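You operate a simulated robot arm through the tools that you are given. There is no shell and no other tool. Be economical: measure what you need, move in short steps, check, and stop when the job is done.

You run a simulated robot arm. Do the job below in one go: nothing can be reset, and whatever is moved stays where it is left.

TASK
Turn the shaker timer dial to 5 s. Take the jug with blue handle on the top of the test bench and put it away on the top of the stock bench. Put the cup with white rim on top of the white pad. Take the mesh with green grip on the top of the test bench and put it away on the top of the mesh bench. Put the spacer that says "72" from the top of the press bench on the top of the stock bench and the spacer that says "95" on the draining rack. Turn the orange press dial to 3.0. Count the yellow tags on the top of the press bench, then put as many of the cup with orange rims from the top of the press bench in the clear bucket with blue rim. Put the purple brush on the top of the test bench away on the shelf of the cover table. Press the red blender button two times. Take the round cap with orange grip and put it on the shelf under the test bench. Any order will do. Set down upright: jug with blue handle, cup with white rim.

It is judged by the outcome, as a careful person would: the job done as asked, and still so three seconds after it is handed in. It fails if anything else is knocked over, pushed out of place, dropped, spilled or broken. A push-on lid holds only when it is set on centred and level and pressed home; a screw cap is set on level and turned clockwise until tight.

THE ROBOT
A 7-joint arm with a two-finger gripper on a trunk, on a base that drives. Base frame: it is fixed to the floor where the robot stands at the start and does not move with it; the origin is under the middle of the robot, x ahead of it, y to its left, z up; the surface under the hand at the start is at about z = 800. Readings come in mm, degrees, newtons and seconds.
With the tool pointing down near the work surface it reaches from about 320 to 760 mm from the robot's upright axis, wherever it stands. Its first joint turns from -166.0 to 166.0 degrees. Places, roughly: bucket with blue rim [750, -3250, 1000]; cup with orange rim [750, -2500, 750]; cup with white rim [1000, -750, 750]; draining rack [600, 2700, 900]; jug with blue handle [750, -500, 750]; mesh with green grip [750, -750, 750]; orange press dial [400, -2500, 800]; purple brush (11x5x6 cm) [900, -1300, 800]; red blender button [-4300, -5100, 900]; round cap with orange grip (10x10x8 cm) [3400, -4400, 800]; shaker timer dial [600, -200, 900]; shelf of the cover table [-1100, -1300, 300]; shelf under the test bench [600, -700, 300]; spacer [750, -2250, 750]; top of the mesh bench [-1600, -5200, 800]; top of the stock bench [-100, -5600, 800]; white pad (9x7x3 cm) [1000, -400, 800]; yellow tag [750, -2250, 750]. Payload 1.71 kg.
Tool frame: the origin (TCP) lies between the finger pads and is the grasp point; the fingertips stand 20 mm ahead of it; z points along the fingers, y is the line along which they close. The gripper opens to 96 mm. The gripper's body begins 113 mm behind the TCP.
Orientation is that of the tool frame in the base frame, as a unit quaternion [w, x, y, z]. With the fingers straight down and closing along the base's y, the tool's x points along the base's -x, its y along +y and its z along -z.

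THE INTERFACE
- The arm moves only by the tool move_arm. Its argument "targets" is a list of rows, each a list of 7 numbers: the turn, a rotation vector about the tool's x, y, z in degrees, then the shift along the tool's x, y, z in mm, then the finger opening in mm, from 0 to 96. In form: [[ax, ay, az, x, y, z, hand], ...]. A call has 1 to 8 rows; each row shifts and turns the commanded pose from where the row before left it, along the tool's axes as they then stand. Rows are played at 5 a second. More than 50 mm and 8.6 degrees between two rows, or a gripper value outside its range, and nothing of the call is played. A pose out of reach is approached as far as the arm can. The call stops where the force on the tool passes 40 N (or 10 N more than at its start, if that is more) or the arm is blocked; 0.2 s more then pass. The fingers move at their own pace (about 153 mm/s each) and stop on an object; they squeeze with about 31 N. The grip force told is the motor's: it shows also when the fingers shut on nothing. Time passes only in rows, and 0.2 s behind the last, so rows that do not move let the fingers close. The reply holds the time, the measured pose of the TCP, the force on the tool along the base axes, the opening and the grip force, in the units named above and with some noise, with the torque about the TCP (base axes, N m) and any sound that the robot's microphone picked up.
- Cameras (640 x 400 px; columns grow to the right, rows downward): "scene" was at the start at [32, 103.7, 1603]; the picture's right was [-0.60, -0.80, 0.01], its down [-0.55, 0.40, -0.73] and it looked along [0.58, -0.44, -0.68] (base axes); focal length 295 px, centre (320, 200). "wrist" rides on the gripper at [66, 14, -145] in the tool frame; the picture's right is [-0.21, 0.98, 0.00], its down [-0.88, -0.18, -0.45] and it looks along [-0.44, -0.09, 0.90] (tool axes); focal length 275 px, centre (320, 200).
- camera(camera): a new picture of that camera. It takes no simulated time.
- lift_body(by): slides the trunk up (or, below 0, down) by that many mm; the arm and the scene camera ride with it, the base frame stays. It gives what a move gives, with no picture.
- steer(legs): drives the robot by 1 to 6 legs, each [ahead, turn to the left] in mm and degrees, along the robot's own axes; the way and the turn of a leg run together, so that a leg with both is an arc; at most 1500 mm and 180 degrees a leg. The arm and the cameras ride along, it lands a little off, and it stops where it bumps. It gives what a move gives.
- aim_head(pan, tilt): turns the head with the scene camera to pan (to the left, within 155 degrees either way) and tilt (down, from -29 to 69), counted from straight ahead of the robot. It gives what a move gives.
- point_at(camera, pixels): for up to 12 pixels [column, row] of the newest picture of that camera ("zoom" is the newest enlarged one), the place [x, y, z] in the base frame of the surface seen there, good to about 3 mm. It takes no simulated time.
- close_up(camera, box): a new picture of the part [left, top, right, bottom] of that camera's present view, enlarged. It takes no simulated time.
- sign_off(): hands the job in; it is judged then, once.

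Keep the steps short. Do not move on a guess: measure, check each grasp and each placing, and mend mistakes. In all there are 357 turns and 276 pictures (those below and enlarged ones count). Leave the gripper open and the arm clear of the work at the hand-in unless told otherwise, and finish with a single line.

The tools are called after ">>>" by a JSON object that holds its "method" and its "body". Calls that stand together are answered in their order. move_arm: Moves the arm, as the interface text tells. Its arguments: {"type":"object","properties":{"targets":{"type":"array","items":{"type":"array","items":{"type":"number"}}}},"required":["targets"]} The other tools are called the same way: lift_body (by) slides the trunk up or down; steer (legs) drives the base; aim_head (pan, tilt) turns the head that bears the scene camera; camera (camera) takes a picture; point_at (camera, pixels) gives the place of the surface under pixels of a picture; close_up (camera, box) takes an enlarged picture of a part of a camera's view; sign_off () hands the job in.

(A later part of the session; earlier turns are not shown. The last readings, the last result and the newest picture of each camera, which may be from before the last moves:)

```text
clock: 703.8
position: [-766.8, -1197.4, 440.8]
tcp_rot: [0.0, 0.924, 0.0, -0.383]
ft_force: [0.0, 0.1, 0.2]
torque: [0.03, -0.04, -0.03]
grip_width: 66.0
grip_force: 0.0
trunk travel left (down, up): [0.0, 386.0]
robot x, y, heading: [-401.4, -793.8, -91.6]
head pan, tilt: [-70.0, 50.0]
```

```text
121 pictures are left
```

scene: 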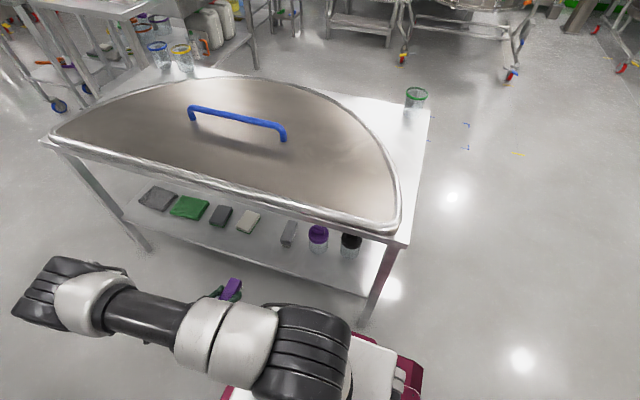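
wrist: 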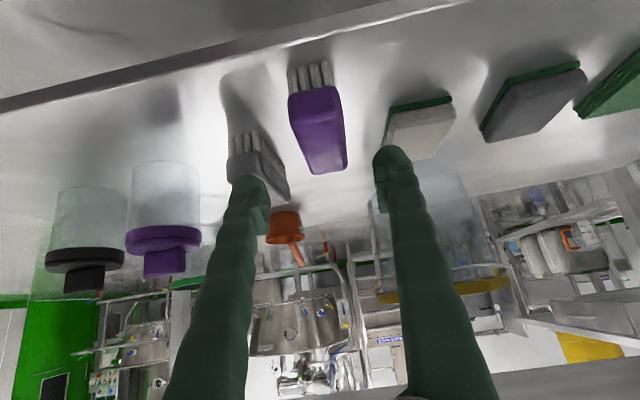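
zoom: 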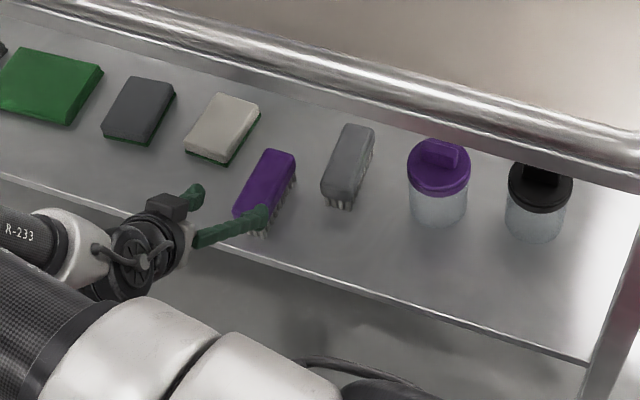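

The brush stands on the shelf. I pull out, raise and bring the tool upright.

>>> {"method": "move_arm", "body": {"targets": [[0, 0, 0, 29, 0, -29, 66], [0, 0, 0, 29, 0, -29, 66], [0, 0, 0, 29, 0, -29, 66], [0, 0, 0, 29, 0, -29, 66], [0, 0, 0, 29, 0, -29, 66], [0, 0, 0, -30, 0, -30, 66], [0, 0, 0, -30, 0, -30, 66], [0, 0, 0, -30, 0, -30, 66]]}}

>>> {"method": "lift_body", "body": {"by": 200}}

>>> {"method": "move_arm", "body": {"targets": [[0, 0, 0, -33, 0, -33, 66], [0, 0, 0, -33, 0, -33, 66], [0, 0, 0, -33, 0, -33, 66], [0, 0, 0, -33, 0, -33, 66], [0, 0, 0, -33, 0, -33, 66], [0, 0, 0, -33, 0, -33, 66], [0, 0, 0, -33, 0, -33, 66], [0, 0, 0, -33, 0, -33, 66]]}}

>>> {"method": "move_arm", "body": {"targets": [[0, 8.5, 0, 0, 0, 0, 66], [0, 8.5, 0, 0, 0, 0, 66], [0, 8.5, 0, 0, 0, 0, 66], [0, 8.5, 0, 0, 0, 0, 66], [0, 8.5, 0, 0, 0, 0, 66], [0, 2.5, 0, 0, 0, 0, 66]]}}

```text
clock: 705.6
position: [-561.7, -1195.2, 575.2]
tcp_rot: [-0.001, 0.924, 0.0, -0.382]
ft_force: [-0.2, -0.3, 0.0]
torque: [-0.02, 0.0, 0.0]
grip_width: 66.0
grip_force: 0.1
trunk travel left (down, up): [0.0, 386.0]
robot x, y, heading: [-398.4, -794.0, -91.9]
head pan, tilt: [-70.0, 50.0]
```

```text
clock: 707.7
position: [-560.8, -1197.1, 773.8]
tcp_rot: [-0.001, 0.924, 0.0, -0.383]
ft_force: [0.9, -0.1, -1.1]
torque: [0.02, 0.02, 0.01]
grip_width: 66.0
grip_force: 0.0
trunk travel left (down, up): [-200.0, 186.0]
robot x, y, heading: [-398.0, -792.4, -91.7]
head pan, tilt: [-70.0, 50.0]
```

```text
clock: 709.5
position: [-560.5, -1192.2, 1148.7]
tcp_rot: [0.0, 0.924, -0.001, -0.383]
ft_force: [0.6, -0.5, -0.6]
torque: [0.05, 0.01, 0.04]
grip_width: 66.0
grip_force: 0.0
trunk travel left (down, up): [-200.0, 186.0]
robot x, y, heading: [-400.6, -796.9, -91.5]
head pan, tilt: [-70.0, 50.0]
```

```text
clock: 711.1
position: [-546.3, -1191.0, 1150.0]
tcp_rot: [-0.003, 0.998, 0.058, -0.041]
ft_force: [0.8, 0.7, -1.0]
torque: [-0.03, 0.06, 0.01]
grip_width: 65.9
grip_force: 0.1
trunk travel left (down, up): [-200.0, 186.0]
robot x, y, heading: [-394.3, -793.4, -91.3]
head pan, tilt: [-70.0, 50.0]
stopped in row 6: the arm was blocked; the commanded pose is now the measured one
```

A joint limit was met; I turn the wrist back to its neutral yaw (-84°).

>>> {"method": "move_arm", "body": {"targets": [[0, 0, -8.4, 0, 0, 0, 66], [0, 0, -8.4, 0, 0, 0, 66], [0, 0, -8.4, 0, 0, 0, 66], [0, 0, -8.4, 0, 0, 0, 66], [0, 0, -8.4, 0, 0, 0, 66], [0, 0, -8.4, 0, 0, 0, 66], [0, 0, -8.4, 0, 0, 0, 66], [0, 0, -8.4, 0, 0, 0, 66]]}}

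>>> {"method": "move_arm", "body": {"targets": [[0, 0, -8.4, 0, 0, 0, 66], [0, 0, -8.4, 0, 0, 0, 66], [0, 0, 0, 0, 0, 0, 66]]}}

```text
clock: 711.7
position: [-524.3, -1183.0, 1152.1]
tcp_rot: [0.006, 0.99, 0.142, -0.011]
ft_force: [1.6, -1.0, 0.2]
torque: [-0.04, 0.18, -0.03]
grip_width: 66.0
grip_force: 0.1
trunk travel left (down, up): [-200.0, 186.0]
robot x, y, heading: [-397.1, -795.9, -91.4]
head pan, tilt: [-70.0, 50.0]
stopped in row 2: the arm was blocked; the commanded pose is now the measured one
```

```text
clock: 712.0
position: [-526.5, -1167.2, 1158.2]
tcp_rot: [0.014, 0.985, 0.173, -0.015]
ft_force: [1.0, 0.4, 0.7]
torque: [-0.07, 0.18, 0.0]
grip_width: 66.1
grip_force: 0.0
trunk travel left (down, up): [-200.0, 186.0]
robot x, y, heading: [-394.3, -793.7, -91.5]
head pan, tilt: [-70.0, 50.0]
stopped in row 1: the arm was blocked; the commanded pose is now the measured one
```

The arm is folded too near the body; I move the hand forward first.

>>> {"method": "move_arm", "body": {"targets": [[0, 0, 0, -13.6, 37.6, 0, 66], [0, 0, 0, -13.6, 37.6, 0, 66], [0, 0, 0, -13.6, 37.6, 0, 66], [0, 0, 0, -13.6, 37.6, 0, 66], [0, 0, 0, 0, 0, 0, 66]]}}

>>> {"method": "move_arm", "body": {"targets": [[0, 0, -8.4, 0, 0, 0, 66], [0, 0, -8.4, 0, 0, 0, 66], [0, 0, -8.4, 0, 0, 0, 66], [0, 0, -8.4, 0, 0, 0, 66], [0, 0, -8.4, 0, 0, 0, 66], [0, 0, -8.4, 0, 0, 0, 66], [0, 0, -8.4, 0, 0, 0, 66], [0, 0, -8.4, 0, 0, 0, 66]]}}

```text
clock: 712.3
position: [-530.6, -1174.0, 1163.2]
tcp_rot: [0.02, 0.986, 0.166, -0.015]
ft_force: [-0.1, 0.0, -0.8]
torque: [0.03, 0.05, 0.04]
grip_width: 66.0
grip_force: 0.0
trunk travel left (down, up): [-200.0, 186.0]
robot x, y, heading: [-393.4, -791.4, -91.5]
head pan, tilt: [-70.0, 50.0]
stopped in row 1: the arm was blocked; the commanded pose is now the measured one
```

```text
clock: 712.6
position: [-532.1, -1150.5, 1171.0]
tcp_rot: [0.031, 0.98, 0.194, -0.02]
ft_force: [0.0, 0.4, 0.3]
torque: [-0.05, -0.06, 0.01]
grip_width: 66.0
grip_force: 0.1
trunk travel left (down, up): [-200.0, 186.0]
robot x, y, heading: [-398.8, -791.6, -91.5]
head pan, tilt: [-70.0, 50.0]
stopped in row 1: the arm was blocked; the commanded pose is now the measured one
```

Something still blocks; I look.

>>> {"method": "camera", "body": {"camera": "scene"}}

>>> {"method": "aim_head", "body": {"pan": -20, "tilt": 40}}

>>> {"method": "camera", "body": {"camera": "scene"}}

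>>> {"method": "camera", "body": {"camera": "wrist"}}

```text
120 pictures are left
```

scene: 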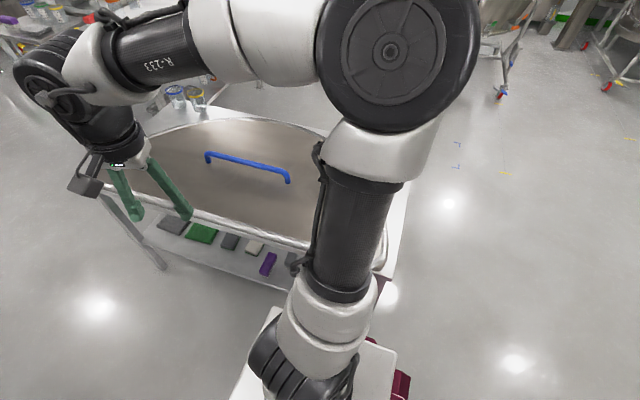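

```text
clock: 713.8
position: [-531.8, -1153.7, 1172.5]
tcp_rot: [0.029, 0.98, 0.195, -0.021]
ft_force: [0.1, 0.2, -0.2]
torque: [-0.01, -0.01, -0.03]
grip_width: 66.1
grip_force: 0.0
trunk travel left (down, up): [-200.0, 186.0]
robot x, y, heading: [-396.5, -794.0, -91.8]
head pan, tilt: [-20.0, 40.0]
```

```text
119 pictures are left
```

scene: 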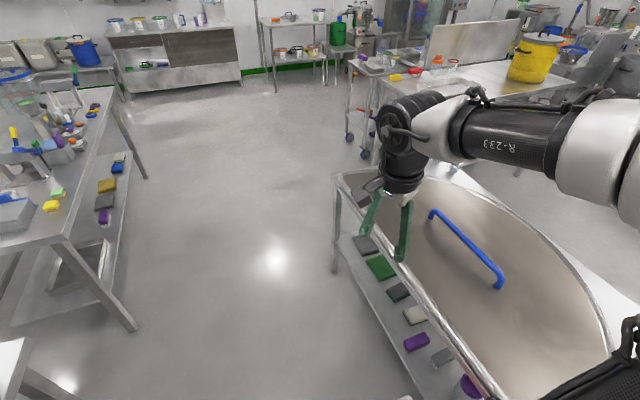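

```text
118 pictures are left
```

wrist: 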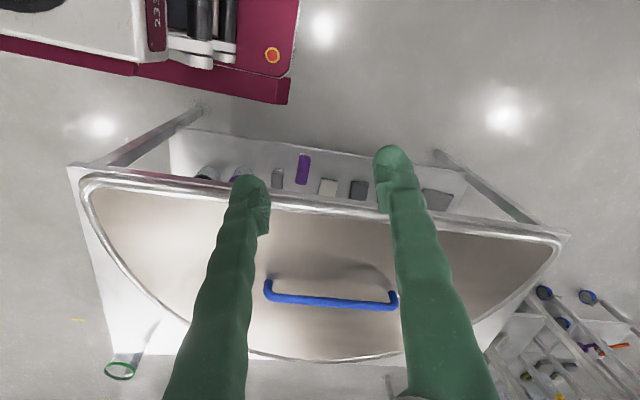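

The arm's elbow has swung out to the right; probably a joint limit. I try moving the hand to the robot's left.

>>> {"method": "move_arm", "body": {"targets": [[0, 0, 0, 18, 8, 0, 66], [0, 0, 0, 18, 8, 0, 66], [0, 0, 0, 36, 16, 0, 66], [0, 0, 0, 36, 16, 0, 66], [0, 0, 0, 0, 0, 0, 66]]}}

```text
clock: 715.0
position: [-414.4, -1156.1, 1166.5]
tcp_rot: [0.028, 0.98, 0.194, -0.019]
ft_force: [0.7, -0.2, 0.6]
torque: [0.0, 0.02, 0.03]
grip_width: 66.1
grip_force: 0.1
trunk travel left (down, up): [-200.0, 186.0]
robot x, y, heading: [-397.4, -791.7, -91.1]
head pan, tilt: [-20.0, 40.0]
```

Free that way. Now forward, then turn.

>>> {"method": "move_arm", "body": {"targets": [[0, 0, 0, -15, 37, 0, 66], [0, 0, 0, -15, 37, 0, 66], [0, 0, 0, -15, 37, 0, 66], [0, 0, 0, 0, 0, 0, 66]]}}

>>> {"method": "move_arm", "body": {"targets": [[0, 0, -8, 0, 0, 0, 66], [0, 0, -8, 0, 0, 0, 66], [0, 0, -8, 0, 0, 0, 66], [0, 0, -8, 0, 0, 0, 66], [0, 0, -8, 0, 0, 0, 66], [0, 0, -8, 0, 0, 0, 66], [0, 0, -8, 0, 0, 0, 66], [0, 0, -8, 0, 0, 0, 66]]}}

```text
clock: 716.0
position: [-413.9, -1275.6, 1174.5]
tcp_rot: [0.028, 0.98, 0.195, -0.019]
ft_force: [-0.1, 0.0, 0.7]
torque: [-0.01, -0.02, 0.01]
grip_width: 66.0
grip_force: 0.0
trunk travel left (down, up): [-200.0, 186.0]
robot x, y, heading: [-399.0, -793.0, -91.4]
head pan, tilt: [-20.0, 40.0]
```

```text
clock: 717.8
position: [-412.3, -1276.0, 1176.3]
tcp_rot: [0.014, 0.727, 0.686, -0.031]
ft_force: [-0.4, 0.3, 0.3]
torque: [0.02, -0.01, 0.01]
grip_width: 66.0
grip_force: 0.1
trunk travel left (down, up): [-200.0, 186.0]
robot x, y, heading: [-400.4, -792.4, -91.7]
head pan, tilt: [-20.0, 40.0]
```

Neutral again. I level the tool, reverse north out of the aisle, and go round to the far side for the mesh.

>>> {"method": "move_arm", "body": {"targets": [[0, 3.6, 0, 0, 0, 0, 66], [-1.5, 0, 0, 0, 0, 0, 66], [0, 0, 0, 0, 0, 0, 66]]}}

>>> {"method": "steer", "body": {"legs": [[-1500, 0], [-200, 0], [0, 91], [1500, 0], [350, 0], [0, -90]]}}

>>> {"method": "steer", "body": {"legs": [[1500, 0], [250, 0], [0, -90]]}}

>>> {"method": "camera", "body": {"camera": "wrist"}}

```text
clock: 718.6
position: [-412.3, -1275.2, 1175.3]
tcp_rot: [0.002, 0.729, 0.684, 0.0]
ft_force: [0.0, -0.1, -0.3]
torque: [-0.01, 0.02, -0.02]
grip_width: 66.1
grip_force: 0.1
trunk travel left (down, up): [-200.0, 186.0]
robot x, y, heading: [-400.5, -793.7, -91.5]
head pan, tilt: [-20.0, 40.0]
```

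```text
clock: 746.7
position: [1501.6, 529.9, 1174.5]
tcp_rot: [0.001, 0.699, 0.715, 0.001]
ft_force: [0.8, 0.2, 0.3]
torque: [0.02, -0.01, 0.02]
grip_width: 66.1
grip_force: 0.0
trunk travel left (down, up): [-200.0, 186.0]
robot x, y, heading: [1483.6, 1014.4, -86.9]
head pan, tilt: [-20.0, 40.0]
```

```text
clock: 760.7
position: [1107.9, -712.0, 1182.5]
tcp_rot: [0.001, 1.0, -0.008, -0.008]
ft_force: [0.0, -0.7, -0.5]
torque: [0.02, 0.02, 0.06]
grip_width: 65.8
grip_force: 0.1
trunk travel left (down, up): [-200.0, 186.0]
robot x, y, heading: [1570.4, -712.3, -179.1]
head pan, tilt: [-20.0, 40.0]
```

```text
117 pictures are left
```

wrist: 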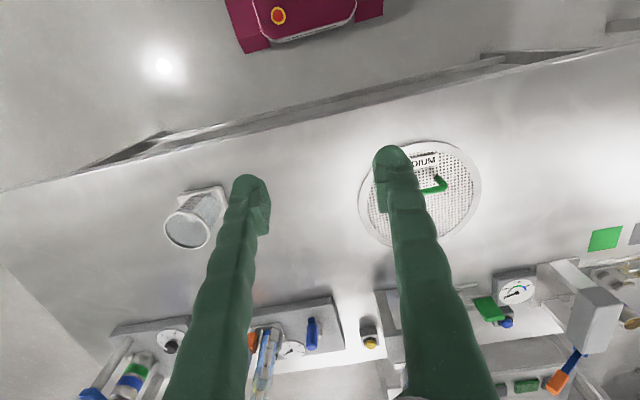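

>>> {"method": "steer", "body": {"legs": [[120, 0]]}}

>>> {"method": "move_arm", "body": {"targets": [[0, 0, 0, -15, 41, 0, 70], [0, 0, 0, -15, 41, 0, 70], [0, 0, 0, -15, 41, 0, 70], [0, 0, 0, -15, 41, 0, 70], [0, 0, 0, 0, 0, 0, 70]]}}

>>> {"method": "camera", "body": {"camera": "wrist"}}

```text
clock: 762.0
position: [1022.9, -712.4, 1195.0]
tcp_rot: [0.001, 1.0, -0.008, -0.022]
ft_force: [-0.3, 0.3, 0.2]
torque: [-0.05, -0.08, 0.01]
grip_width: 66.1
grip_force: 0.1
trunk travel left (down, up): [-200.0, 186.0]
robot x, y, heading: [1451.7, -719.3, -178.6]
head pan, tilt: [-20.0, 40.0]
```

```text
clock: 763.1
position: [937.3, -875.5, 1191.5]
tcp_rot: [0.0, 1.0, -0.007, -0.013]
ft_force: [1.4, 0.8, 0.1]
torque: [0.04, 0.18, 0.0]
grip_width: 70.1
grip_force: 0.0
trunk travel left (down, up): [-200.0, 186.0]
robot x, y, heading: [1453.4, -716.3, -178.7]
head pan, tilt: [-20.0, 40.0]
```

```text
116 pictures are left
```

wrist: 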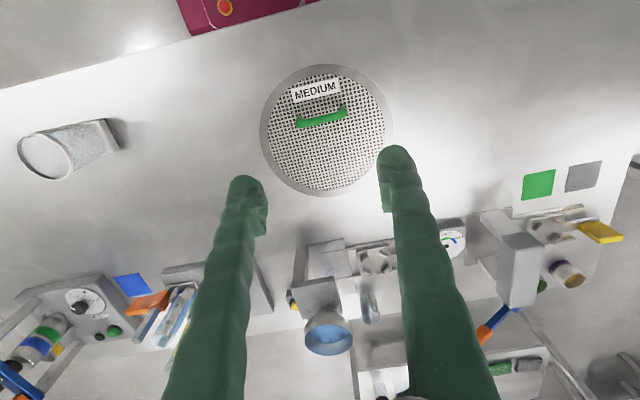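

>>> {"method": "close_up", "body": {"camera": "wrist", "box": [240, 50, 410, 210]}}

>>> {"method": "point_at", "body": {"camera": "wrist", "pixels": [[300, 122], [322, 118], [344, 112], [322, 124], [263, 130], [390, 130], [325, 67], [328, 193], [298, 118], [345, 107]]}}

```text
2.50 times, centred on (325, 130) of wrist
```

zoom: 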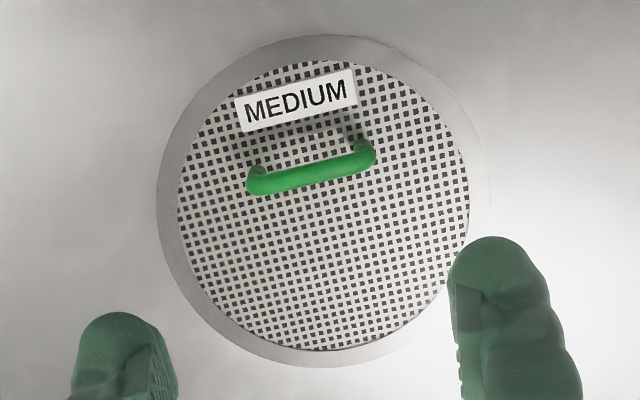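

```text
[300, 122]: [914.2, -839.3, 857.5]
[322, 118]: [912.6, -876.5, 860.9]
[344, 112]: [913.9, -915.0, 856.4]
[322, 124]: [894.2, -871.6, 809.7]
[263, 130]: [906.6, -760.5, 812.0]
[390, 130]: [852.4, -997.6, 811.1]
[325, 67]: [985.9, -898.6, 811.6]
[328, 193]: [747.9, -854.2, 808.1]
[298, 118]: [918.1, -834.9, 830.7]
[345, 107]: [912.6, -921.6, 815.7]
```

The mesh's handle bar runs along y at x≈913, top z≈861. I turn the tool 90° so the fingers close across the bar.

>>> {"method": "move_arm", "body": {"targets": [[0, 1.5, 0, 0, 0, 0, 60], [0, 0, 8.5, 0, 0, 0, 60], [0, 0, 8.5, 0, 0, 0, 60], [0, 0, 8.5, 0, 0, 0, 60], [0, 0, 8.5, 0, 0, 0, 60], [0, 0, 8.5, 0, 0, 0, 60], [0, 0, 8.5, 0, 0, 0, 60], [0, 0, 8.5, 0, 0, 0, 60]]}}

>>> {"method": "move_arm", "body": {"targets": [[0, 0, 8.5, 0, 0, 0, 60], [0, 0, 8.5, 0, 0, 0, 60], [0, 0, 8.5, 0, 0, 0, 60], [0, 0, 4.1, 0, 0, 0, 60], [0, 0, 0, 0, 0, 0, 60]]}}

```text
clock: 765.0
position: [934.9, -876.5, 1186.2]
tcp_rot: [-0.002, 0.864, -0.504, 0.001]
ft_force: [-0.3, -0.1, -0.5]
torque: [-0.02, -0.02, -0.02]
grip_width: 59.8
grip_force: 0.1
trunk travel left (down, up): [-200.0, 186.0]
robot x, y, heading: [1456.6, -716.8, -179.2]
head pan, tilt: [-20.0, 40.0]
```

```text
clock: 766.1
position: [934.7, -877.5, 1187.1]
tcp_rot: [0.002, -0.707, 0.708, 0.0]
ft_force: [-0.2, 0.7, -1.0]
torque: [0.0, 0.0, -0.02]
grip_width: 59.7
grip_force: 0.1
trunk travel left (down, up): [-200.0, 186.0]
robot x, y, heading: [1455.8, -713.7, -179.0]
head pan, tilt: [-20.0, 40.0]
```

>>> {"method": "move_arm", "body": {"targets": [[0, 0, 0, 0, 21, 0, 60], [0, 0, 0, 0, 0, 48, 60], [0, 0, 0, 0, 0, 48, 60], [0, 0, 0, 0, 0, 48, 60], [0, 0, 0, 0, 0, 48, 60], [0, 0, 0, 0, 0, 43, 60], [0, 0, 0, 0, 0, 0, 60]]}}

>>> {"method": "camera", "body": {"camera": "wrist"}}

```text
clock: 767.8
position: [916.4, -880.0, 951.8]
tcp_rot: [-0.001, 0.707, -0.707, 0.002]
ft_force: [0.2, -0.3, 0.0]
torque: [-0.01, -0.02, 0.0]
grip_width: 60.2
grip_force: 0.1
trunk travel left (down, up): [-200.0, 186.0]
robot x, y, heading: [1457.7, -716.7, -178.8]
head pan, tilt: [-20.0, 40.0]
```

```text
114 pictures are left
```

wrist: 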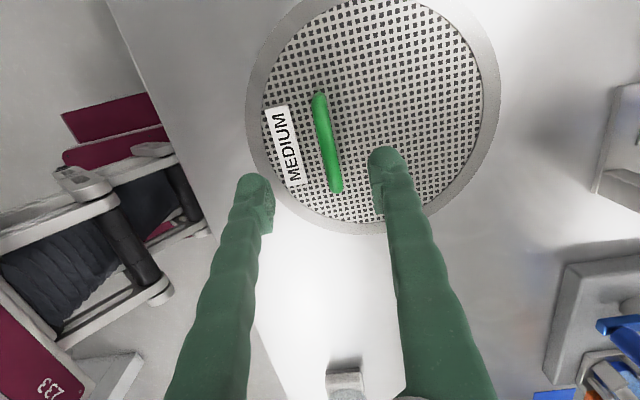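

>>> {"method": "move_arm", "body": {"targets": [[0, 0, 0, 0, 4, 0, 60], [0, 0, 0, 0, 0, 45, 60], [0, 0, 0, 0, 0, 45, 60], [0, 0, 0, 0, 0, 10, 60], [0, 0, 0, 0, 0, 0, 30], [0, 0, 0, 0, 0, 0, 5], [0, 0, 0, 0, 0, 0, 5]]}}

>>> {"method": "move_arm", "body": {"targets": [[0, 0, 0, 0, 0, -10, 0], [0, 0, 0, 0, 0, -25, 0], [0, 0, 0, 0, 0, -25, 0], [0, 0, 0, 0, 0, 0, 0]]}}

>>> {"method": "camera", "body": {"camera": "wrist"}}

>>> {"method": "aim_head", "body": {"pan": 15, "tilt": 42}}

>>> {"method": "camera", "body": {"camera": "scene"}}

```text
clock: 769.4
position: [911.9, -877.4, 849.5]
tcp_rot: [0.0, 0.707, -0.707, 0.002]
ft_force: [0.4, 0.6, 0.5]
torque: [-0.02, -0.02, 0.04]
grip_width: 8.2
grip_force: 31.3
trunk travel left (down, up): [-200.0, 186.0]
robot x, y, heading: [1460.9, -716.8, -178.8]
head pan, tilt: [-20.0, 40.0]
```

```text
clock: 770.4
position: [911.3, -876.4, 910.2]
tcp_rot: [-0.001, 0.708, -0.707, 0.002]
ft_force: [0.5, -0.6, -2.2]
torque: [-0.01, -0.06, -0.02]
grip_width: 8.3
grip_force: 31.2
trunk travel left (down, up): [-200.0, 186.0]
robot x, y, heading: [1457.3, -715.3, -178.7]
head pan, tilt: [-20.0, 40.0]
```

```text
113 pictures are left
```

wrist: 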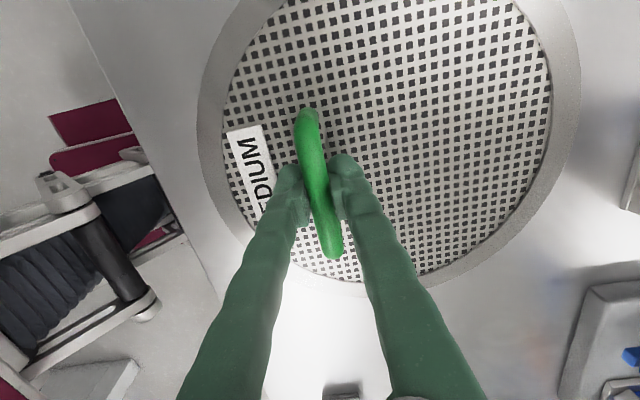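

```text
clock: 771.4
position: [911.2, -876.7, 911.0]
tcp_rot: [0.002, -0.707, 0.707, -0.001]
ft_force: [0.2, -0.1, -3.1]
torque: [-0.01, -0.11, -0.01]
grip_width: 8.7
grip_force: 30.9
trunk travel left (down, up): [-200.0, 186.0]
robot x, y, heading: [1453.0, -717.1, -178.7]
head pan, tilt: [15.0, 42.0]
```

```text
112 pictures are left
```

scene: 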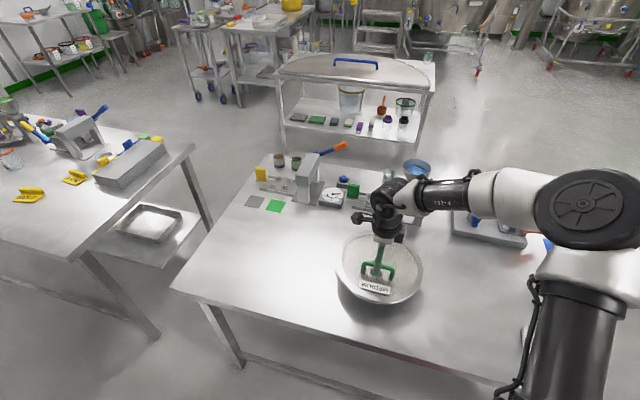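

The mesh hangs level. I raise it and drive to the mesh bench by the south way.

>>> {"method": "move_arm", "body": {"targets": [[0, 0, 0, 0, 0, -45, 0], [0, 0, 0, 0, 0, -45, 0], [0, 0, 0, 0, 0, -45, 0], [0, 0, 0, 0, 0, -45, 0], [0, 0, 0, 0, 0, 0, 0]]}}

>>> {"method": "steer", "body": {"legs": [[-130, 0], [0, 89], [1500, 0], [1500, 0], [650, 0], [0, -90]]}}

>>> {"method": "steer", "body": {"legs": [[1500, 0], [1500, 0]]}}

>>> {"method": "aim_head", "body": {"pan": 55, "tilt": 40}}

>>> {"method": "camera", "body": {"camera": "scene"}}

```text
clock: 772.6
position: [910.3, -877.9, 1094.6]
tcp_rot: [0.0, 0.708, -0.707, 0.002]
ft_force: [0.1, -0.7, -3.1]
torque: [-0.04, -0.09, -0.01]
grip_width: 8.4
grip_force: 31.4
trunk travel left (down, up): [-200.0, 186.0]
robot x, y, heading: [1455.2, -718.2, -178.9]
head pan, tilt: [15.0, 42.0]
```

```text
clock: 801.4
position: [1004.9, -4496.8, 1093.3]
tcp_rot: [0.001, -0.696, 0.718, -0.001]
ft_force: [-1.0, 0.2, -2.2]
torque: [-0.01, -0.07, 0.03]
grip_width: 8.5
grip_force: 31.1
trunk travel left (down, up): [-200.0, 186.0]
robot x, y, heading: [1557.2, -4361.6, 179.5]
head pan, tilt: [15.0, 42.0]
```

```text
clock: 816.9
position: [-1980.0, -4396.1, 1101.6]
tcp_rot: [-0.003, -0.688, 0.726, 0.004]
ft_force: [-0.3, -1.0, -3.3]
torque: [-0.01, -0.07, 0.0]
grip_width: 8.5
grip_force: 31.1
trunk travel left (down, up): [-200.0, 186.0]
robot x, y, heading: [-1442.1, -4271.6, 178.1]
head pan, tilt: [15.0, 42.0]
```

```text
clock: 818.0
position: [-1962.8, -4395.8, 1108.8]
tcp_rot: [-0.008, -0.688, 0.726, 0.011]
ft_force: [0.7, -0.3, -1.8]
torque: [-0.02, -0.06, -0.01]
grip_width: 8.4
grip_force: 31.2
trunk travel left (down, up): [-200.0, 186.0]
robot x, y, heading: [-1442.6, -4270.3, 178.1]
head pan, tilt: [55.0, 40.0]
```

```text
111 pictures are left
```

scene: 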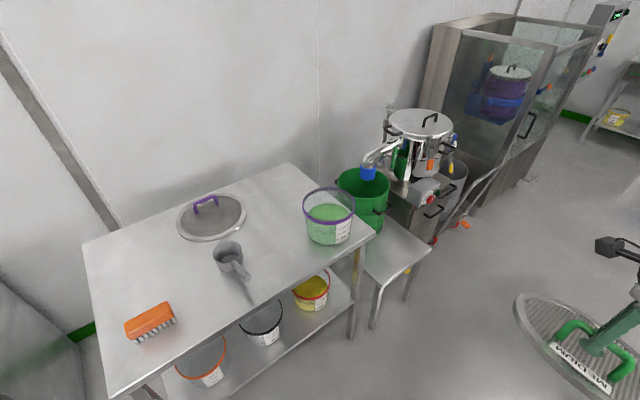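

>>> {"method": "point_at", "body": {"camera": "scene", "pixels": [[85, 245], [108, 385], [372, 238], [290, 166], [180, 228], [245, 222], [212, 240], [228, 262], [150, 318], [135, 270], [170, 268], [302, 225]]}}

>>> {"method": "close_up", "body": {"camera": "scene", "box": [70, 150, 390, 400]}}

```text
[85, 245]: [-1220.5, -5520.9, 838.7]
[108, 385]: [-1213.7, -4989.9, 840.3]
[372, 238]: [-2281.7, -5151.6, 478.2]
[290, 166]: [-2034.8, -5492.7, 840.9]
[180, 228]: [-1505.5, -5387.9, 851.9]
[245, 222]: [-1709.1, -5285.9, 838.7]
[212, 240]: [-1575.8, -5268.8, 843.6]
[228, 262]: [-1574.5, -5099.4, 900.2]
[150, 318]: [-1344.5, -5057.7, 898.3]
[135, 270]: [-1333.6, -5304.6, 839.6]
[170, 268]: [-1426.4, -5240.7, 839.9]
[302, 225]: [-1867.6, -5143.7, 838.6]
```

```text
1.60 times, centred on (230, 275) of scene
```

zoom: 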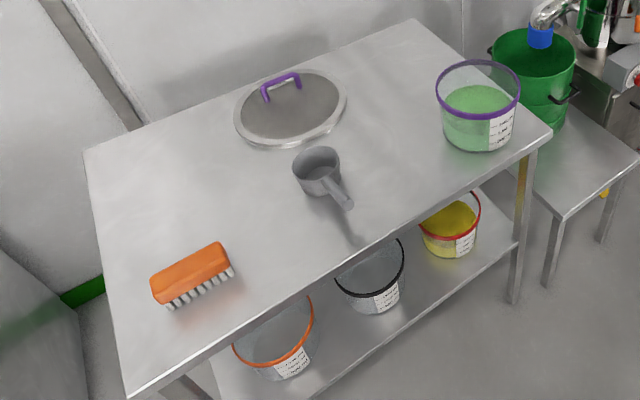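

Free area on the mesh bench: around (-1350,-5295), left of the purple-handled mesh and behind the orange brush. I turn and drive up.

>>> {"method": "steer", "body": {"legs": [[0, 92], [350, 0]]}}

>>> {"method": "camera", "body": {"camera": "wrist"}}

```text
clock: 825.0
position: [-1280.1, -5123.6, 1108.8]
tcp_rot: [0.012, 1.0, 0.001, -0.003]
ft_force: [0.3, -0.4, -2.8]
torque: [0.07, 0.0, 0.04]
grip_width: 8.3
grip_force: 31.4
trunk travel left (down, up): [-200.0, 186.0]
robot x, y, heading: [-1437.2, -4610.9, -88.7]
head pan, tilt: [55.0, 40.0]
```

```text
109 pictures are left
```

wrist: 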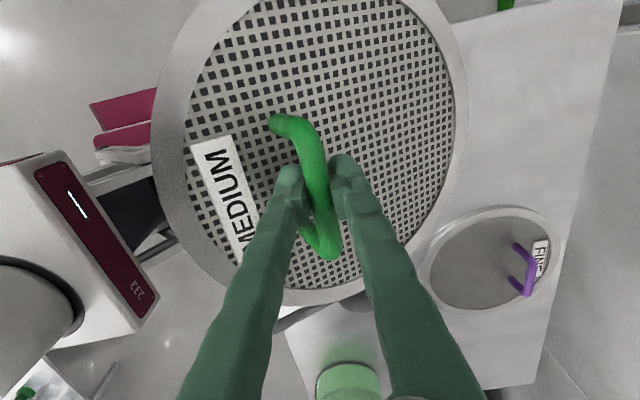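

>>> {"method": "move_arm", "body": {"targets": [[1.4, 0, 0, 0, 0, 0, 0], [0, 0, 0, -17.5, 31.6, 0, 0], [0, 0, 0, -17.5, 31.6, 0, 0], [0, 0, 0, -17.5, 31.6, 0, 0], [0, 0, 0, -17.5, 31.6, 0, 0], [0, 0, 0, 0, 0, 40, 0], [0, 0, 0, 0, 0, 40, 0], [0, 0, 0, 0, 0, 0, 0]]}}

>>> {"method": "aim_head", "body": {"pan": 5, "tilt": 50}}

>>> {"method": "camera", "body": {"camera": "scene"}}

>>> {"method": "camera", "body": {"camera": "wrist"}}

```text
clock: 826.8
position: [-1354.9, -5234.2, 1038.8]
tcp_rot: [0.008, 1.0, 0.001, -0.002]
ft_force: [-0.3, 0.4, -2.4]
torque: [0.03, -0.02, -0.01]
grip_width: 8.2
grip_force: 31.6
trunk travel left (down, up): [-200.0, 186.0]
robot x, y, heading: [-1439.0, -4614.4, -88.9]
head pan, tilt: [55.0, 40.0]
```

```text
clock: 828.0
position: [-1354.0, -5235.0, 1039.9]
tcp_rot: [0.008, 1.0, 0.001, -0.003]
ft_force: [-0.5, 0.9, -2.9]
torque: [0.05, -0.01, 0.0]
grip_width: 8.4
grip_force: 30.8
trunk travel left (down, up): [-200.0, 186.0]
robot x, y, heading: [-1436.6, -4612.5, -89.0]
head pan, tilt: [5.0, 50.0]
```

```text
108 pictures are left
```

scene: 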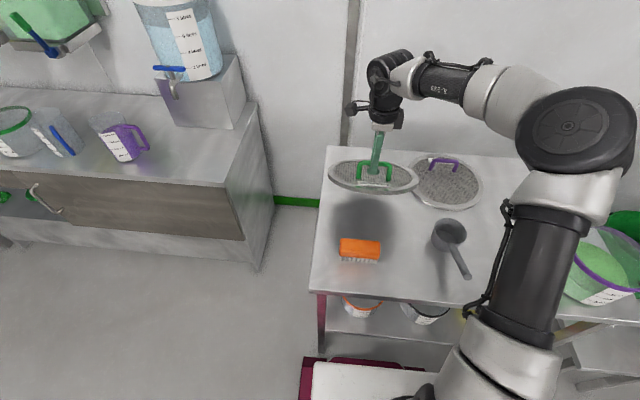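

```text
107 pictures are left
```

wrist: 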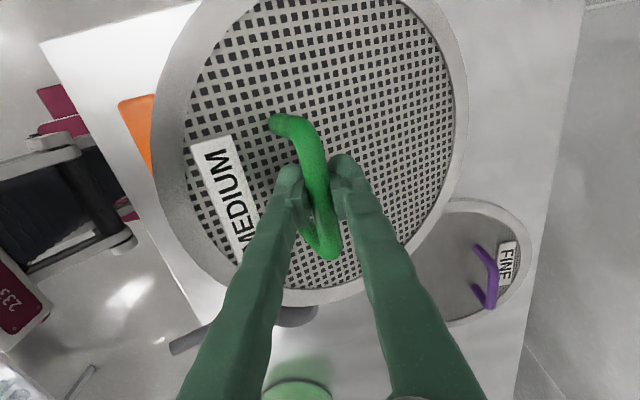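

Clear of the FINE mesh, brush and scoop. I lower to the bench.

>>> {"method": "move_arm", "body": {"targets": [[0.9, 0, 0, 0, 0, 40, 0], [0, 0, 0, 0, 0, 40, 0], [0, 0, 0, 0, 0, 40, 0], [0, 0, 0, 0, 0, 18, 0], [0, 0, 0, 0, 0, 0, 0]]}}

>>> {"method": "close_up", "body": {"camera": "scene", "box": [290, 120, 510, 290]}}

```text
clock: 829.2
position: [-1354.0, -5235.2, 901.7]
tcp_rot: [0.0, 1.0, 0.001, -0.002]
ft_force: [0.1, -0.2, -2.3]
torque: [0.04, -0.02, 0.03]
grip_width: 8.0
grip_force: 31.2
trunk travel left (down, up): [-200.0, 186.0]
robot x, y, heading: [-1431.0, -4611.1, -88.8]
head pan, tilt: [5.0, 50.0]
```

```text
2.35 times, centred on (400, 205) of scene
```

zoom: 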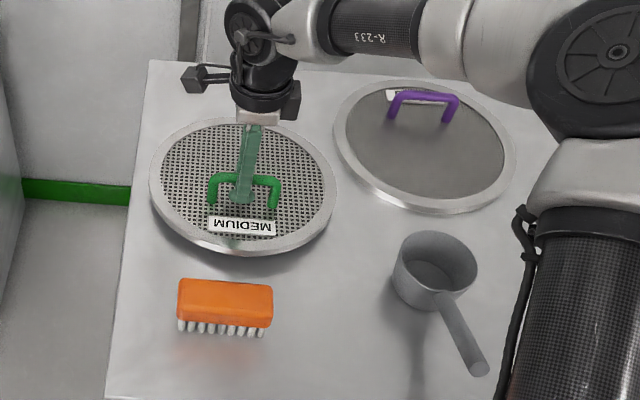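

>>> {"method": "move_arm", "body": {"targets": [[0, 0, 0, 0, 0, 6, 0], [0, 0, 0, 0, 0, 4, 0], [0, 0, 0, 0, 0, 2, 0], [0, 0, 0, 0, 0, 1, 0], [0, 0, 0, 0, 0, 0, 0]]}}

```text
clock: 830.4
position: [-1353.6, -5234.8, 887.4]
tcp_rot: [0.0, 1.0, 0.001, -0.001]
ft_force: [-0.7, 0.9, 1.5]
torque: [0.01, -0.49, 0.06]
grip_width: 7.8
grip_force: 30.8
trunk travel left (down, up): [-200.0, 186.0]
robot x, y, heading: [-1436.0, -4612.9, -88.7]
head pan, tilt: [5.0, 50.0]
```

Touching down. I open and lift clear.

>>> {"method": "move_arm", "body": {"targets": [[0, 0, 0, 0, 0, 0.5, 0], [0, 0, 0, 0, 0, 0, 30], [0, 0, 0, 0, 0, 0, 50], [0, 0, 0, 0, 0, 0, 50], [0, 0, 0, 0, 0, -40, 50], [0, 0, 0, 0, 0, -48, 50], [0, 0, 0, 0, 0, -48, 50], [0, 0, 0, 0, 0, -48, 50]]}}

>>> {"method": "close_up", "body": {"camera": "scene", "box": [290, 120, 510, 290]}}

```text
clock: 832.2
position: [-1351.6, -5234.1, 1072.8]
tcp_rot: [0.0, 1.0, 0.001, -0.003]
ft_force: [0.4, -0.2, 0.5]
torque: [-0.01, -0.01, -0.01]
grip_width: 50.2
grip_force: 0.0
trunk travel left (down, up): [-200.0, 186.0]
robot x, y, heading: [-1436.6, -4609.9, -88.7]
head pan, tilt: [5.0, 50.0]
```

```text
2.35 times, centred on (400, 205) of scene
```

zoom: 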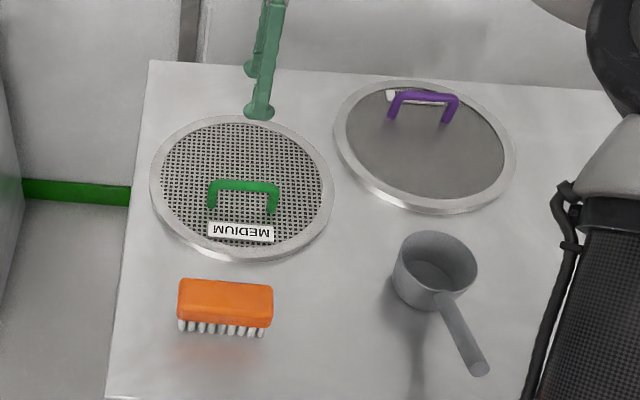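

Mesh placed. I turn the tool back to neutral and drive for spacer 95 (at about (928,-2550)).

>>> {"method": "move_arm", "body": {"targets": [[0, 0, 0, 0, 0, -48, 90], [0, 0, 0, 0, 0, -48, 90], [0, 0, -8.5, 0, 0, 0, 90], [0, 0, -8.5, 0, 0, 0, 90], [0, 0, -8.5, 0, 0, 0, 90], [0, 0, -8.5, 0, 0, 0, 90], [0, 0, -8.5, 0, 0, 0, 90], [0, 0, -8.5, 0, 0, 0, 90]]}}

>>> {"method": "move_arm", "body": {"targets": [[0, 0, -8.5, 0, 0, 0, 90], [0, 0, -8.5, 0, 0, 0, 90], [0, 0, -8.5, 0, 0, 0, 90], [0, 0, -8.5, 0, 0, 0, 90], [0, 0, -5, 0, 0, 0, 90]]}}

>>> {"method": "steer", "body": {"legs": [[-350, 0], [0, 89], [1500, 0], [1500, 0], [0, 90], [1500, 0]]}}

>>> {"method": "steer", "body": {"legs": [[250, 0], [0, 90], [130, 0]]}}

>>> {"method": "camera", "body": {"camera": "wrist"}}

```text
clock: 834.0
position: [-1353.8, -5235.5, 1167.7]
tcp_rot: [-0.002, 0.901, 0.433, -0.003]
ft_force: [0.1, 0.2, -0.1]
torque: [0.01, -0.05, -0.01]
grip_width: 90.1
grip_force: 0.1
trunk travel left (down, up): [-200.0, 186.0]
robot x, y, heading: [-1433.8, -4615.6, -89.0]
head pan, tilt: [5.0, 50.0]
```

```text
clock: 835.2
position: [-1351.3, -5234.8, 1167.3]
tcp_rot: [-0.003, 0.705, 0.709, -0.001]
ft_force: [0.7, -0.3, 1.2]
torque: [-0.01, 0.0, -0.02]
grip_width: 89.9
grip_force: 0.0
trunk travel left (down, up): [-200.0, 186.0]
robot x, y, heading: [-1430.4, -4610.9, -88.9]
head pan, tilt: [5.0, 50.0]
```

```text
clock: 869.4
position: [1541.8, -2145.7, 1166.3]
tcp_rot: [0.001, -0.687, 0.726, -0.003]
ft_force: [-0.1, 0.6, 0.0]
torque: [-0.01, 0.0, 0.03]
grip_width: 89.8
grip_force: 0.0
trunk travel left (down, up): [-200.0, 186.0]
robot x, y, heading: [1586.0, -2772.8, 87.6]
head pan, tilt: [5.0, 50.0]
```

```text
clock: 876.7
position: [852.9, -2546.7, 1173.8]
tcp_rot: [-0.004, 0.999, -0.043, -0.005]
ft_force: [-0.5, -1.7, -0.7]
torque: [0.08, -0.03, 0.01]
grip_width: 90.1
grip_force: 0.1
trunk travel left (down, up): [-200.0, 186.0]
robot x, y, heading: [1467.2, -2513.1, 175.7]
head pan, tilt: [5.0, 50.0]
```

```text
104 pictures are left
```

wrist: 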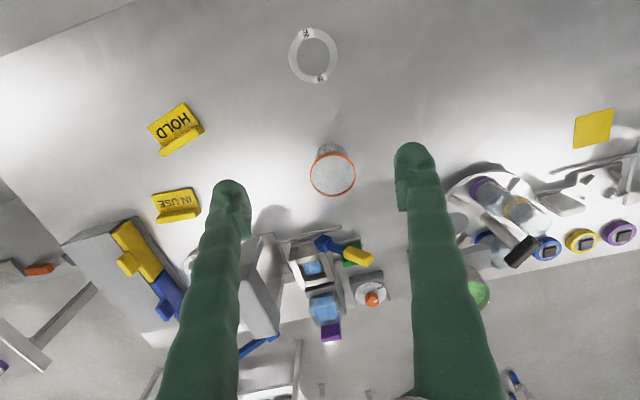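

Spacer 95 is at (314,56). I measure it.

>>> {"method": "close_up", "body": {"camera": "wrist", "box": [275, 15, 355, 95]}}

>>> {"method": "point_at", "body": {"camera": "wrist", "pixels": [[290, 56], [336, 56], [313, 30], [315, 80], [294, 45], [333, 65]]}}

```text
5.00 times, centred on (315, 55) of wrist
```

zoom: 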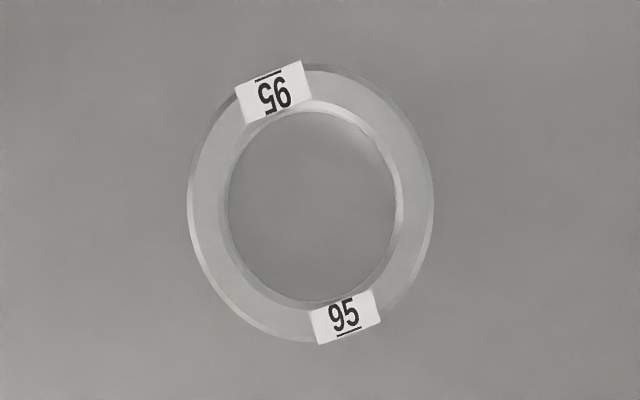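

```text
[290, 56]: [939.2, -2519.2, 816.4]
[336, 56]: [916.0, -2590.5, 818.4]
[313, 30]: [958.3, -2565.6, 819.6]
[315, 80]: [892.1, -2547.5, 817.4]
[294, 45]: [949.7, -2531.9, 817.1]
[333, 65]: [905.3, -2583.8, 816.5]
```

Ring 95 centre (927,-2556), top 818. I move over it.

>>> {"method": "move_arm", "body": {"targets": [[0, 0, -4.9, 0, 0, 0, 96], [0, 0, 0, 37, 4.6, 0, 96], [0, 0, 0, 37, 4.7, 0, 96], [0, 0, 0, 0, 0, 48, 96], [0, 0, 0, 0, 0, 48, 96], [0, 0, 0, 0, 0, 48, 96], [0, 0, 0, 0, 0, 48, 96], [0, 0, 0, 0, 0, 40, 96]]}}

>>> {"method": "camera", "body": {"camera": "wrist"}}

>>> {"method": "point_at", "body": {"camera": "wrist", "pixels": [[320, 140]]}}

```text
clock: 878.5
position: [941.2, -2554.5, 951.3]
tcp_rot: [-0.005, 1.0, 0.0, -0.014]
ft_force: [-0.9, 0.4, 0.6]
torque: [0.01, -0.02, -0.03]
grip_width: 95.7
grip_force: 0.0
trunk travel left (down, up): [-200.0, 186.0]
robot x, y, heading: [1469.3, -2512.8, 175.8]
head pan, tilt: [5.0, 50.0]
```

```text
102 pictures are left
```

wrist: 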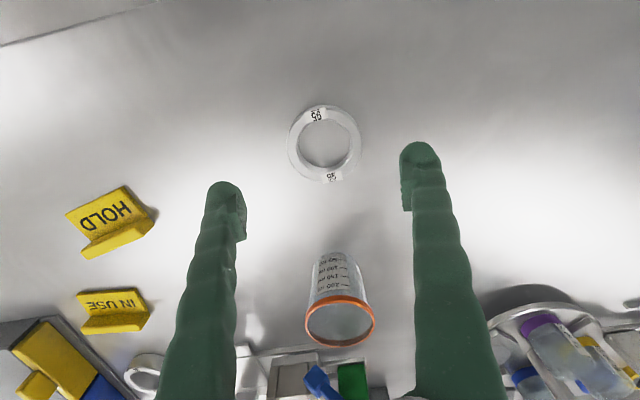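

```text
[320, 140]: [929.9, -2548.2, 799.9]
```

>>> {"method": "point_at", "body": {"camera": "wrist", "pixels": [[290, 144], [358, 144], [323, 109], [326, 177]]}}

>>> {"method": "move_arm", "body": {"targets": [[-0.6, 1.6, 0, 0, 0, 0, 96], [0, 0, 0, 0, 0, 40, 96], [0, 0, 0, 0, 0, 0, 96]]}}

```text
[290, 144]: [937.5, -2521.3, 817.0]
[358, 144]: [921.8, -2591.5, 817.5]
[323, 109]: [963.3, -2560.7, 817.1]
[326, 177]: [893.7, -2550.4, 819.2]
```

```text
clock: 879.3
position: [942.4, -2553.5, 912.4]
tcp_rot: [0.0, 1.0, -0.002, 0.002]
ft_force: [-0.4, -0.2, -0.7]
torque: [0.02, 0.0, -0.02]
grip_width: 95.9
grip_force: 0.1
trunk travel left (down, up): [-200.0, 186.0]
robot x, y, heading: [1465.4, -2514.2, 175.7]
head pan, tilt: [5.0, 50.0]
```

Level now; centre (929,-2556). I shift and descend to TCP z≈822.

>>> {"method": "move_arm", "body": {"targets": [[0, 0, 0, -13.4, 2.5, 0, 96], [0, 0, 0, 0, 0, 45, 96], [0, 0, 0, 0, 0, 38, 96], [0, 0, 0, 0, 0, 4, 96], [0, 0, 0, 0, 0, 0, 88], [0, 0, 0, 0, 0, 0, 88]]}}

>>> {"method": "camera", "body": {"camera": "wrist"}}

```text
clock: 880.7
position: [928.2, -2556.7, 823.6]
tcp_rot: [-0.001, 1.0, -0.001, 0.001]
ft_force: [-0.3, -0.2, -0.1]
torque: [0.02, -0.01, -0.01]
grip_width: 88.3
grip_force: 0.0
trunk travel left (down, up): [-200.0, 186.0]
robot x, y, heading: [1465.7, -2514.3, 175.6]
head pan, tilt: [5.0, 50.0]
```

```text
101 pictures are left
```

wrist: 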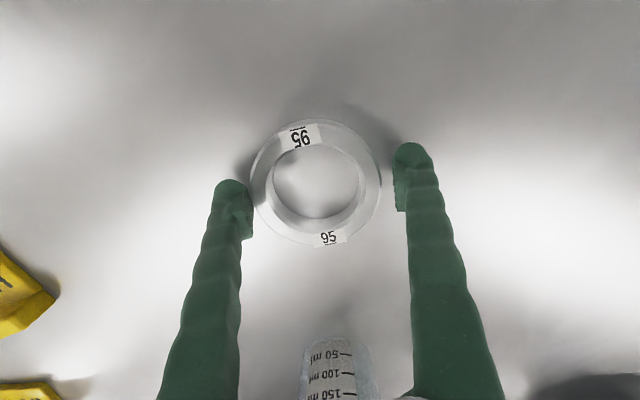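

>>> {"method": "move_arm", "body": {"targets": [[0, 0, 0, 0, -2, 2.6, 88], [0, 0, 0, 0, 0, 0, 82], [0, 0, 0, 0, 0, 0, 77], [0, 0, 0, 0, 0, 0, 73], [0, 0, 0, 0, 0, 0, 73]]}}

```text
clock: 881.9
position: [927.5, -2556.2, 820.6]
tcp_rot: [0.001, 1.0, -0.001, 0.0]
ft_force: [-0.7, -0.2, 2.1]
torque: [-0.02, -0.06, 0.03]
grip_width: 79.0
grip_force: 31.2
trunk travel left (down, up): [-200.0, 186.0]
robot x, y, heading: [1465.6, -2509.9, 175.8]
head pan, tilt: [5.0, 50.0]
```

Gripped (79 mm, 31 N). I lift and check.

>>> {"method": "move_arm", "body": {"targets": [[0, 0, 0, 0, 0, -10, 70], [0, 0, 0, 0, 0, -30, 70], [0, 0, 0, 0, 0, -48, 70], [0, 0, 0, 0, 0, -48, 70], [0, 0, 0, 0, 0, -48, 70], [0, 0, 0, 0, 0, -48, 70], [0, 0, 0, 0, 0, -48, 70], [0, 0, 0, 0, 0, -48, 70]]}}

>>> {"method": "camera", "body": {"camera": "wrist"}}

```text
clock: 883.7
position: [927.0, -2554.9, 1147.6]
tcp_rot: [0.0, 1.0, -0.001, 0.001]
ft_force: [0.1, -0.6, -0.7]
torque: [-0.01, 0.02, -0.03]
grip_width: 79.4
grip_force: 31.1
trunk travel left (down, up): [-200.0, 186.0]
robot x, y, heading: [1465.5, -2514.1, 175.6]
head pan, tilt: [5.0, 50.0]
```

```text
100 pictures are left
```

wrist: 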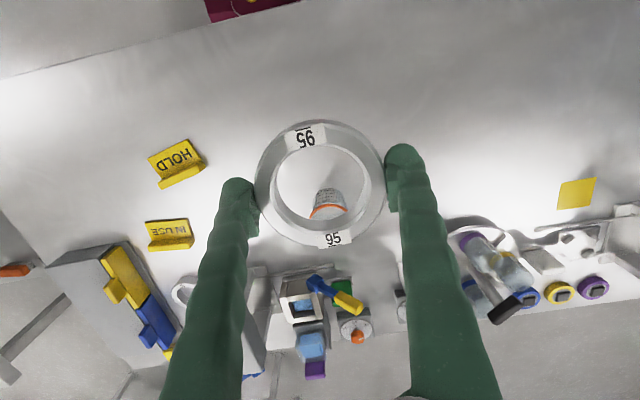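

Held level. I drive north to the draining rack.

>>> {"method": "steer", "body": {"legs": [[-130, 0], [0, -86], [1500, 0], [1500, 0], [950, 0], [0, 90]]}}

>>> {"method": "steer", "body": {"legs": [[960, 0], [0, -90]]}}

>>> {"method": "aim_head", "body": {"pan": 15, "tilt": 25}}

>>> {"method": "camera", "body": {"camera": "scene"}}

```text
clock: 913.9
position: [1087.6, 1406.4, 1147.4]
tcp_rot: [-0.001, 1.0, 0.009, 0.001]
ft_force: [0.3, -0.4, -1.8]
torque: [0.01, 0.02, -0.01]
grip_width: 78.9
grip_force: 31.2
trunk travel left (down, up): [-200.0, 186.0]
robot x, y, heading: [1623.9, 1463.7, 177.0]
head pan, tilt: [5.0, 50.0]
```

```text
clock: 923.7
position: [604.4, 2026.6, 1155.8]
tcp_rot: [-0.006, 0.726, -0.687, -0.003]
ft_force: [0.2, 0.5, -1.7]
torque: [-0.02, 0.02, 0.02]
grip_width: 78.6
grip_force: 30.9
trunk travel left (down, up): [-200.0, 186.0]
robot x, y, heading: [678.2, 1507.5, 89.1]
head pan, tilt: [5.0, 50.0]
```

```text
clock: 924.5
position: [605.2, 2010.6, 1161.6]
tcp_rot: [-0.011, 0.726, -0.687, -0.007]
ft_force: [-0.7, 0.2, -2.1]
torque: [-0.05, -0.02, 0.03]
grip_width: 78.7
grip_force: 31.1
trunk travel left (down, up): [-200.0, 186.0]
robot x, y, heading: [679.3, 1508.9, 88.8]
head pan, tilt: [15.0, 25.0]
```

```text
99 pictures are left
```

scene: 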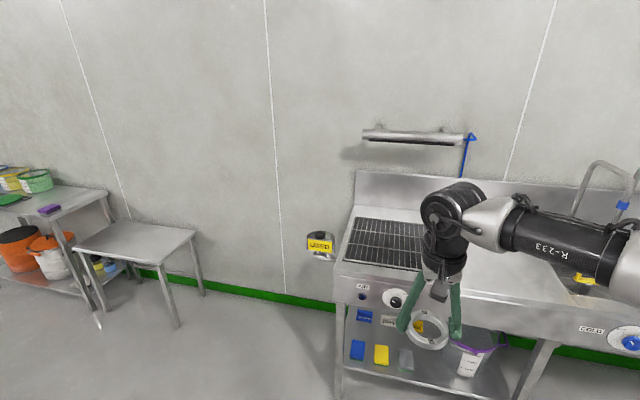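

>>> {"method": "point_at", "body": {"camera": "scene", "pixels": [[355, 222], [345, 258], [420, 268], [385, 243], [400, 258], [420, 228], [375, 255], [395, 240], [345, 268], [380, 185]]}}

>>> {"method": "close_up", "body": {"camera": "scene", "box": [330, 190, 470, 290]}}

```text
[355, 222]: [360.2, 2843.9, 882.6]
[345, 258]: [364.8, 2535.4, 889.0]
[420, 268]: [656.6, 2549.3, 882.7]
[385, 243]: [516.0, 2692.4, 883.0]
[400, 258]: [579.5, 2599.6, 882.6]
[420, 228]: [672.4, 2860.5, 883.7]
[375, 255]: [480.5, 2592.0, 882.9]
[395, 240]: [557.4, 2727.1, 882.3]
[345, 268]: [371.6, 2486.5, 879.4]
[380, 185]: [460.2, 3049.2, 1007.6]
```

```text
4.00 times, centred on (400, 240) of scene
```

zoom: 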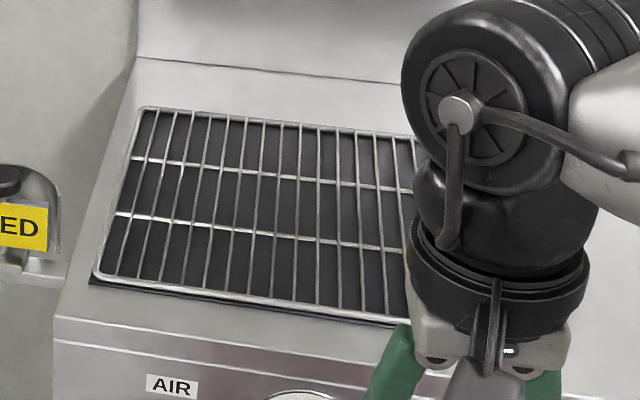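

The rack spans x 360–680, y 2540–2850 at z≈885–890. I drive up to it.

>>> {"method": "steer", "body": {"legs": [[600, 0]]}}

>>> {"method": "camera", "body": {"camera": "wrist"}}

```text
clock: 928.1
position: [616.5, 2608.5, 1161.9]
tcp_rot: [-0.011, 0.725, -0.688, -0.007]
ft_force: [0.3, -0.6, -0.5]
torque: [-0.05, -0.01, 0.0]
grip_width: 78.7
grip_force: 31.3
trunk travel left (down, up): [-200.0, 186.0]
robot x, y, heading: [693.5, 2102.7, 88.7]
head pan, tilt: [15.0, 25.0]
```

```text
97 pictures are left
```

wrist: 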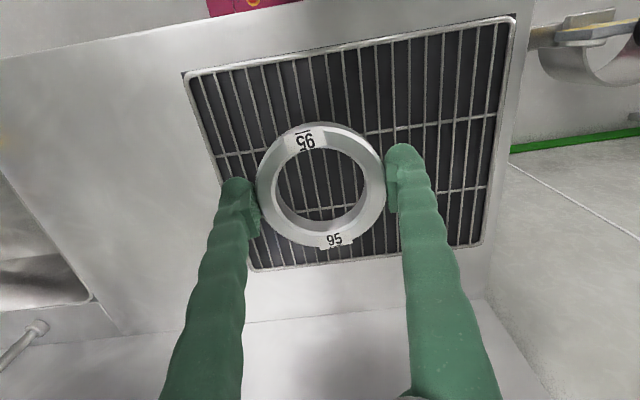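

>>> {"method": "move_arm", "body": {"targets": [[0, 1.5, 0, 0, 0, 0, 70], [0, 0, 0, -25, 31, 0, 70], [0, 0, 0, -25, 31, 0, 70], [0, 0, 0, -25, 31, 0, 70], [0, 0, 0, 0, 0, 48, 70], [0, 0, 0, 0, 0, 48, 70], [0, 0, 0, 0, 0, 48, 70], [0, 0, 0, 0, 0, 48, 70]]}}

>>> {"method": "camera", "body": {"camera": "wrist"}}

```text
clock: 929.9
position: [521.2, 2662.8, 974.6]
tcp_rot: [-0.009, 0.725, -0.688, -0.002]
ft_force: [0.9, -0.3, -1.2]
torque: [0.0, 0.05, 0.01]
grip_width: 79.0
grip_force: 30.9
trunk travel left (down, up): [-200.0, 186.0]
robot x, y, heading: [693.8, 2105.9, 89.0]
head pan, tilt: [15.0, 25.0]
```

```text
96 pictures are left
```

wrist: 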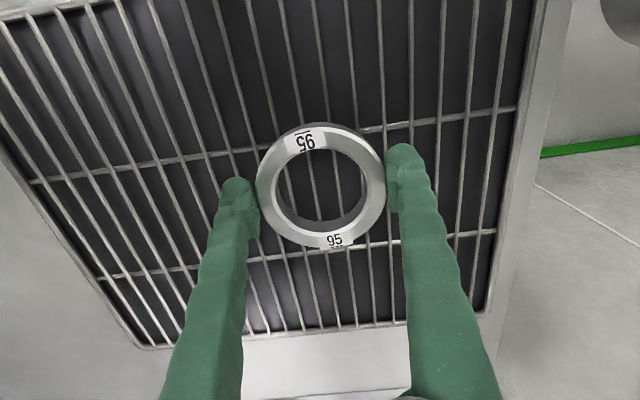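

>>> {"method": "point_at", "body": {"camera": "wrist", "pixels": [[440, 120], [460, 116], [207, 156], [470, 60], [150, 30], [530, 150]]}}

>>> {"method": "move_arm", "body": {"targets": [[0, 0.7, 0, 0, 0, 30, 70], [0, 0, 0, 0, 0, 15, 70], [0, 0, 0, 0, 0, 0, 70]]}}

```text
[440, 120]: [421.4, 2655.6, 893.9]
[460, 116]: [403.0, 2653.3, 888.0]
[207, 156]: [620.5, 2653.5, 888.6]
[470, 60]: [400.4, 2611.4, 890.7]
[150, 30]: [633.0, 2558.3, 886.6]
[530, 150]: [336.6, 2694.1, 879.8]
```

```text
clock: 930.7
position: [520.8, 2663.0, 932.3]
tcp_rot: [-0.005, 0.725, -0.688, 0.002]
ft_force: [0.7, -0.6, -0.6]
torque: [0.01, 0.0, 0.01]
grip_width: 78.5
grip_force: 31.2
trunk travel left (down, up): [-200.0, 186.0]
robot x, y, heading: [691.7, 2107.8, 89.2]
head pan, tilt: [15.0, 25.0]
```

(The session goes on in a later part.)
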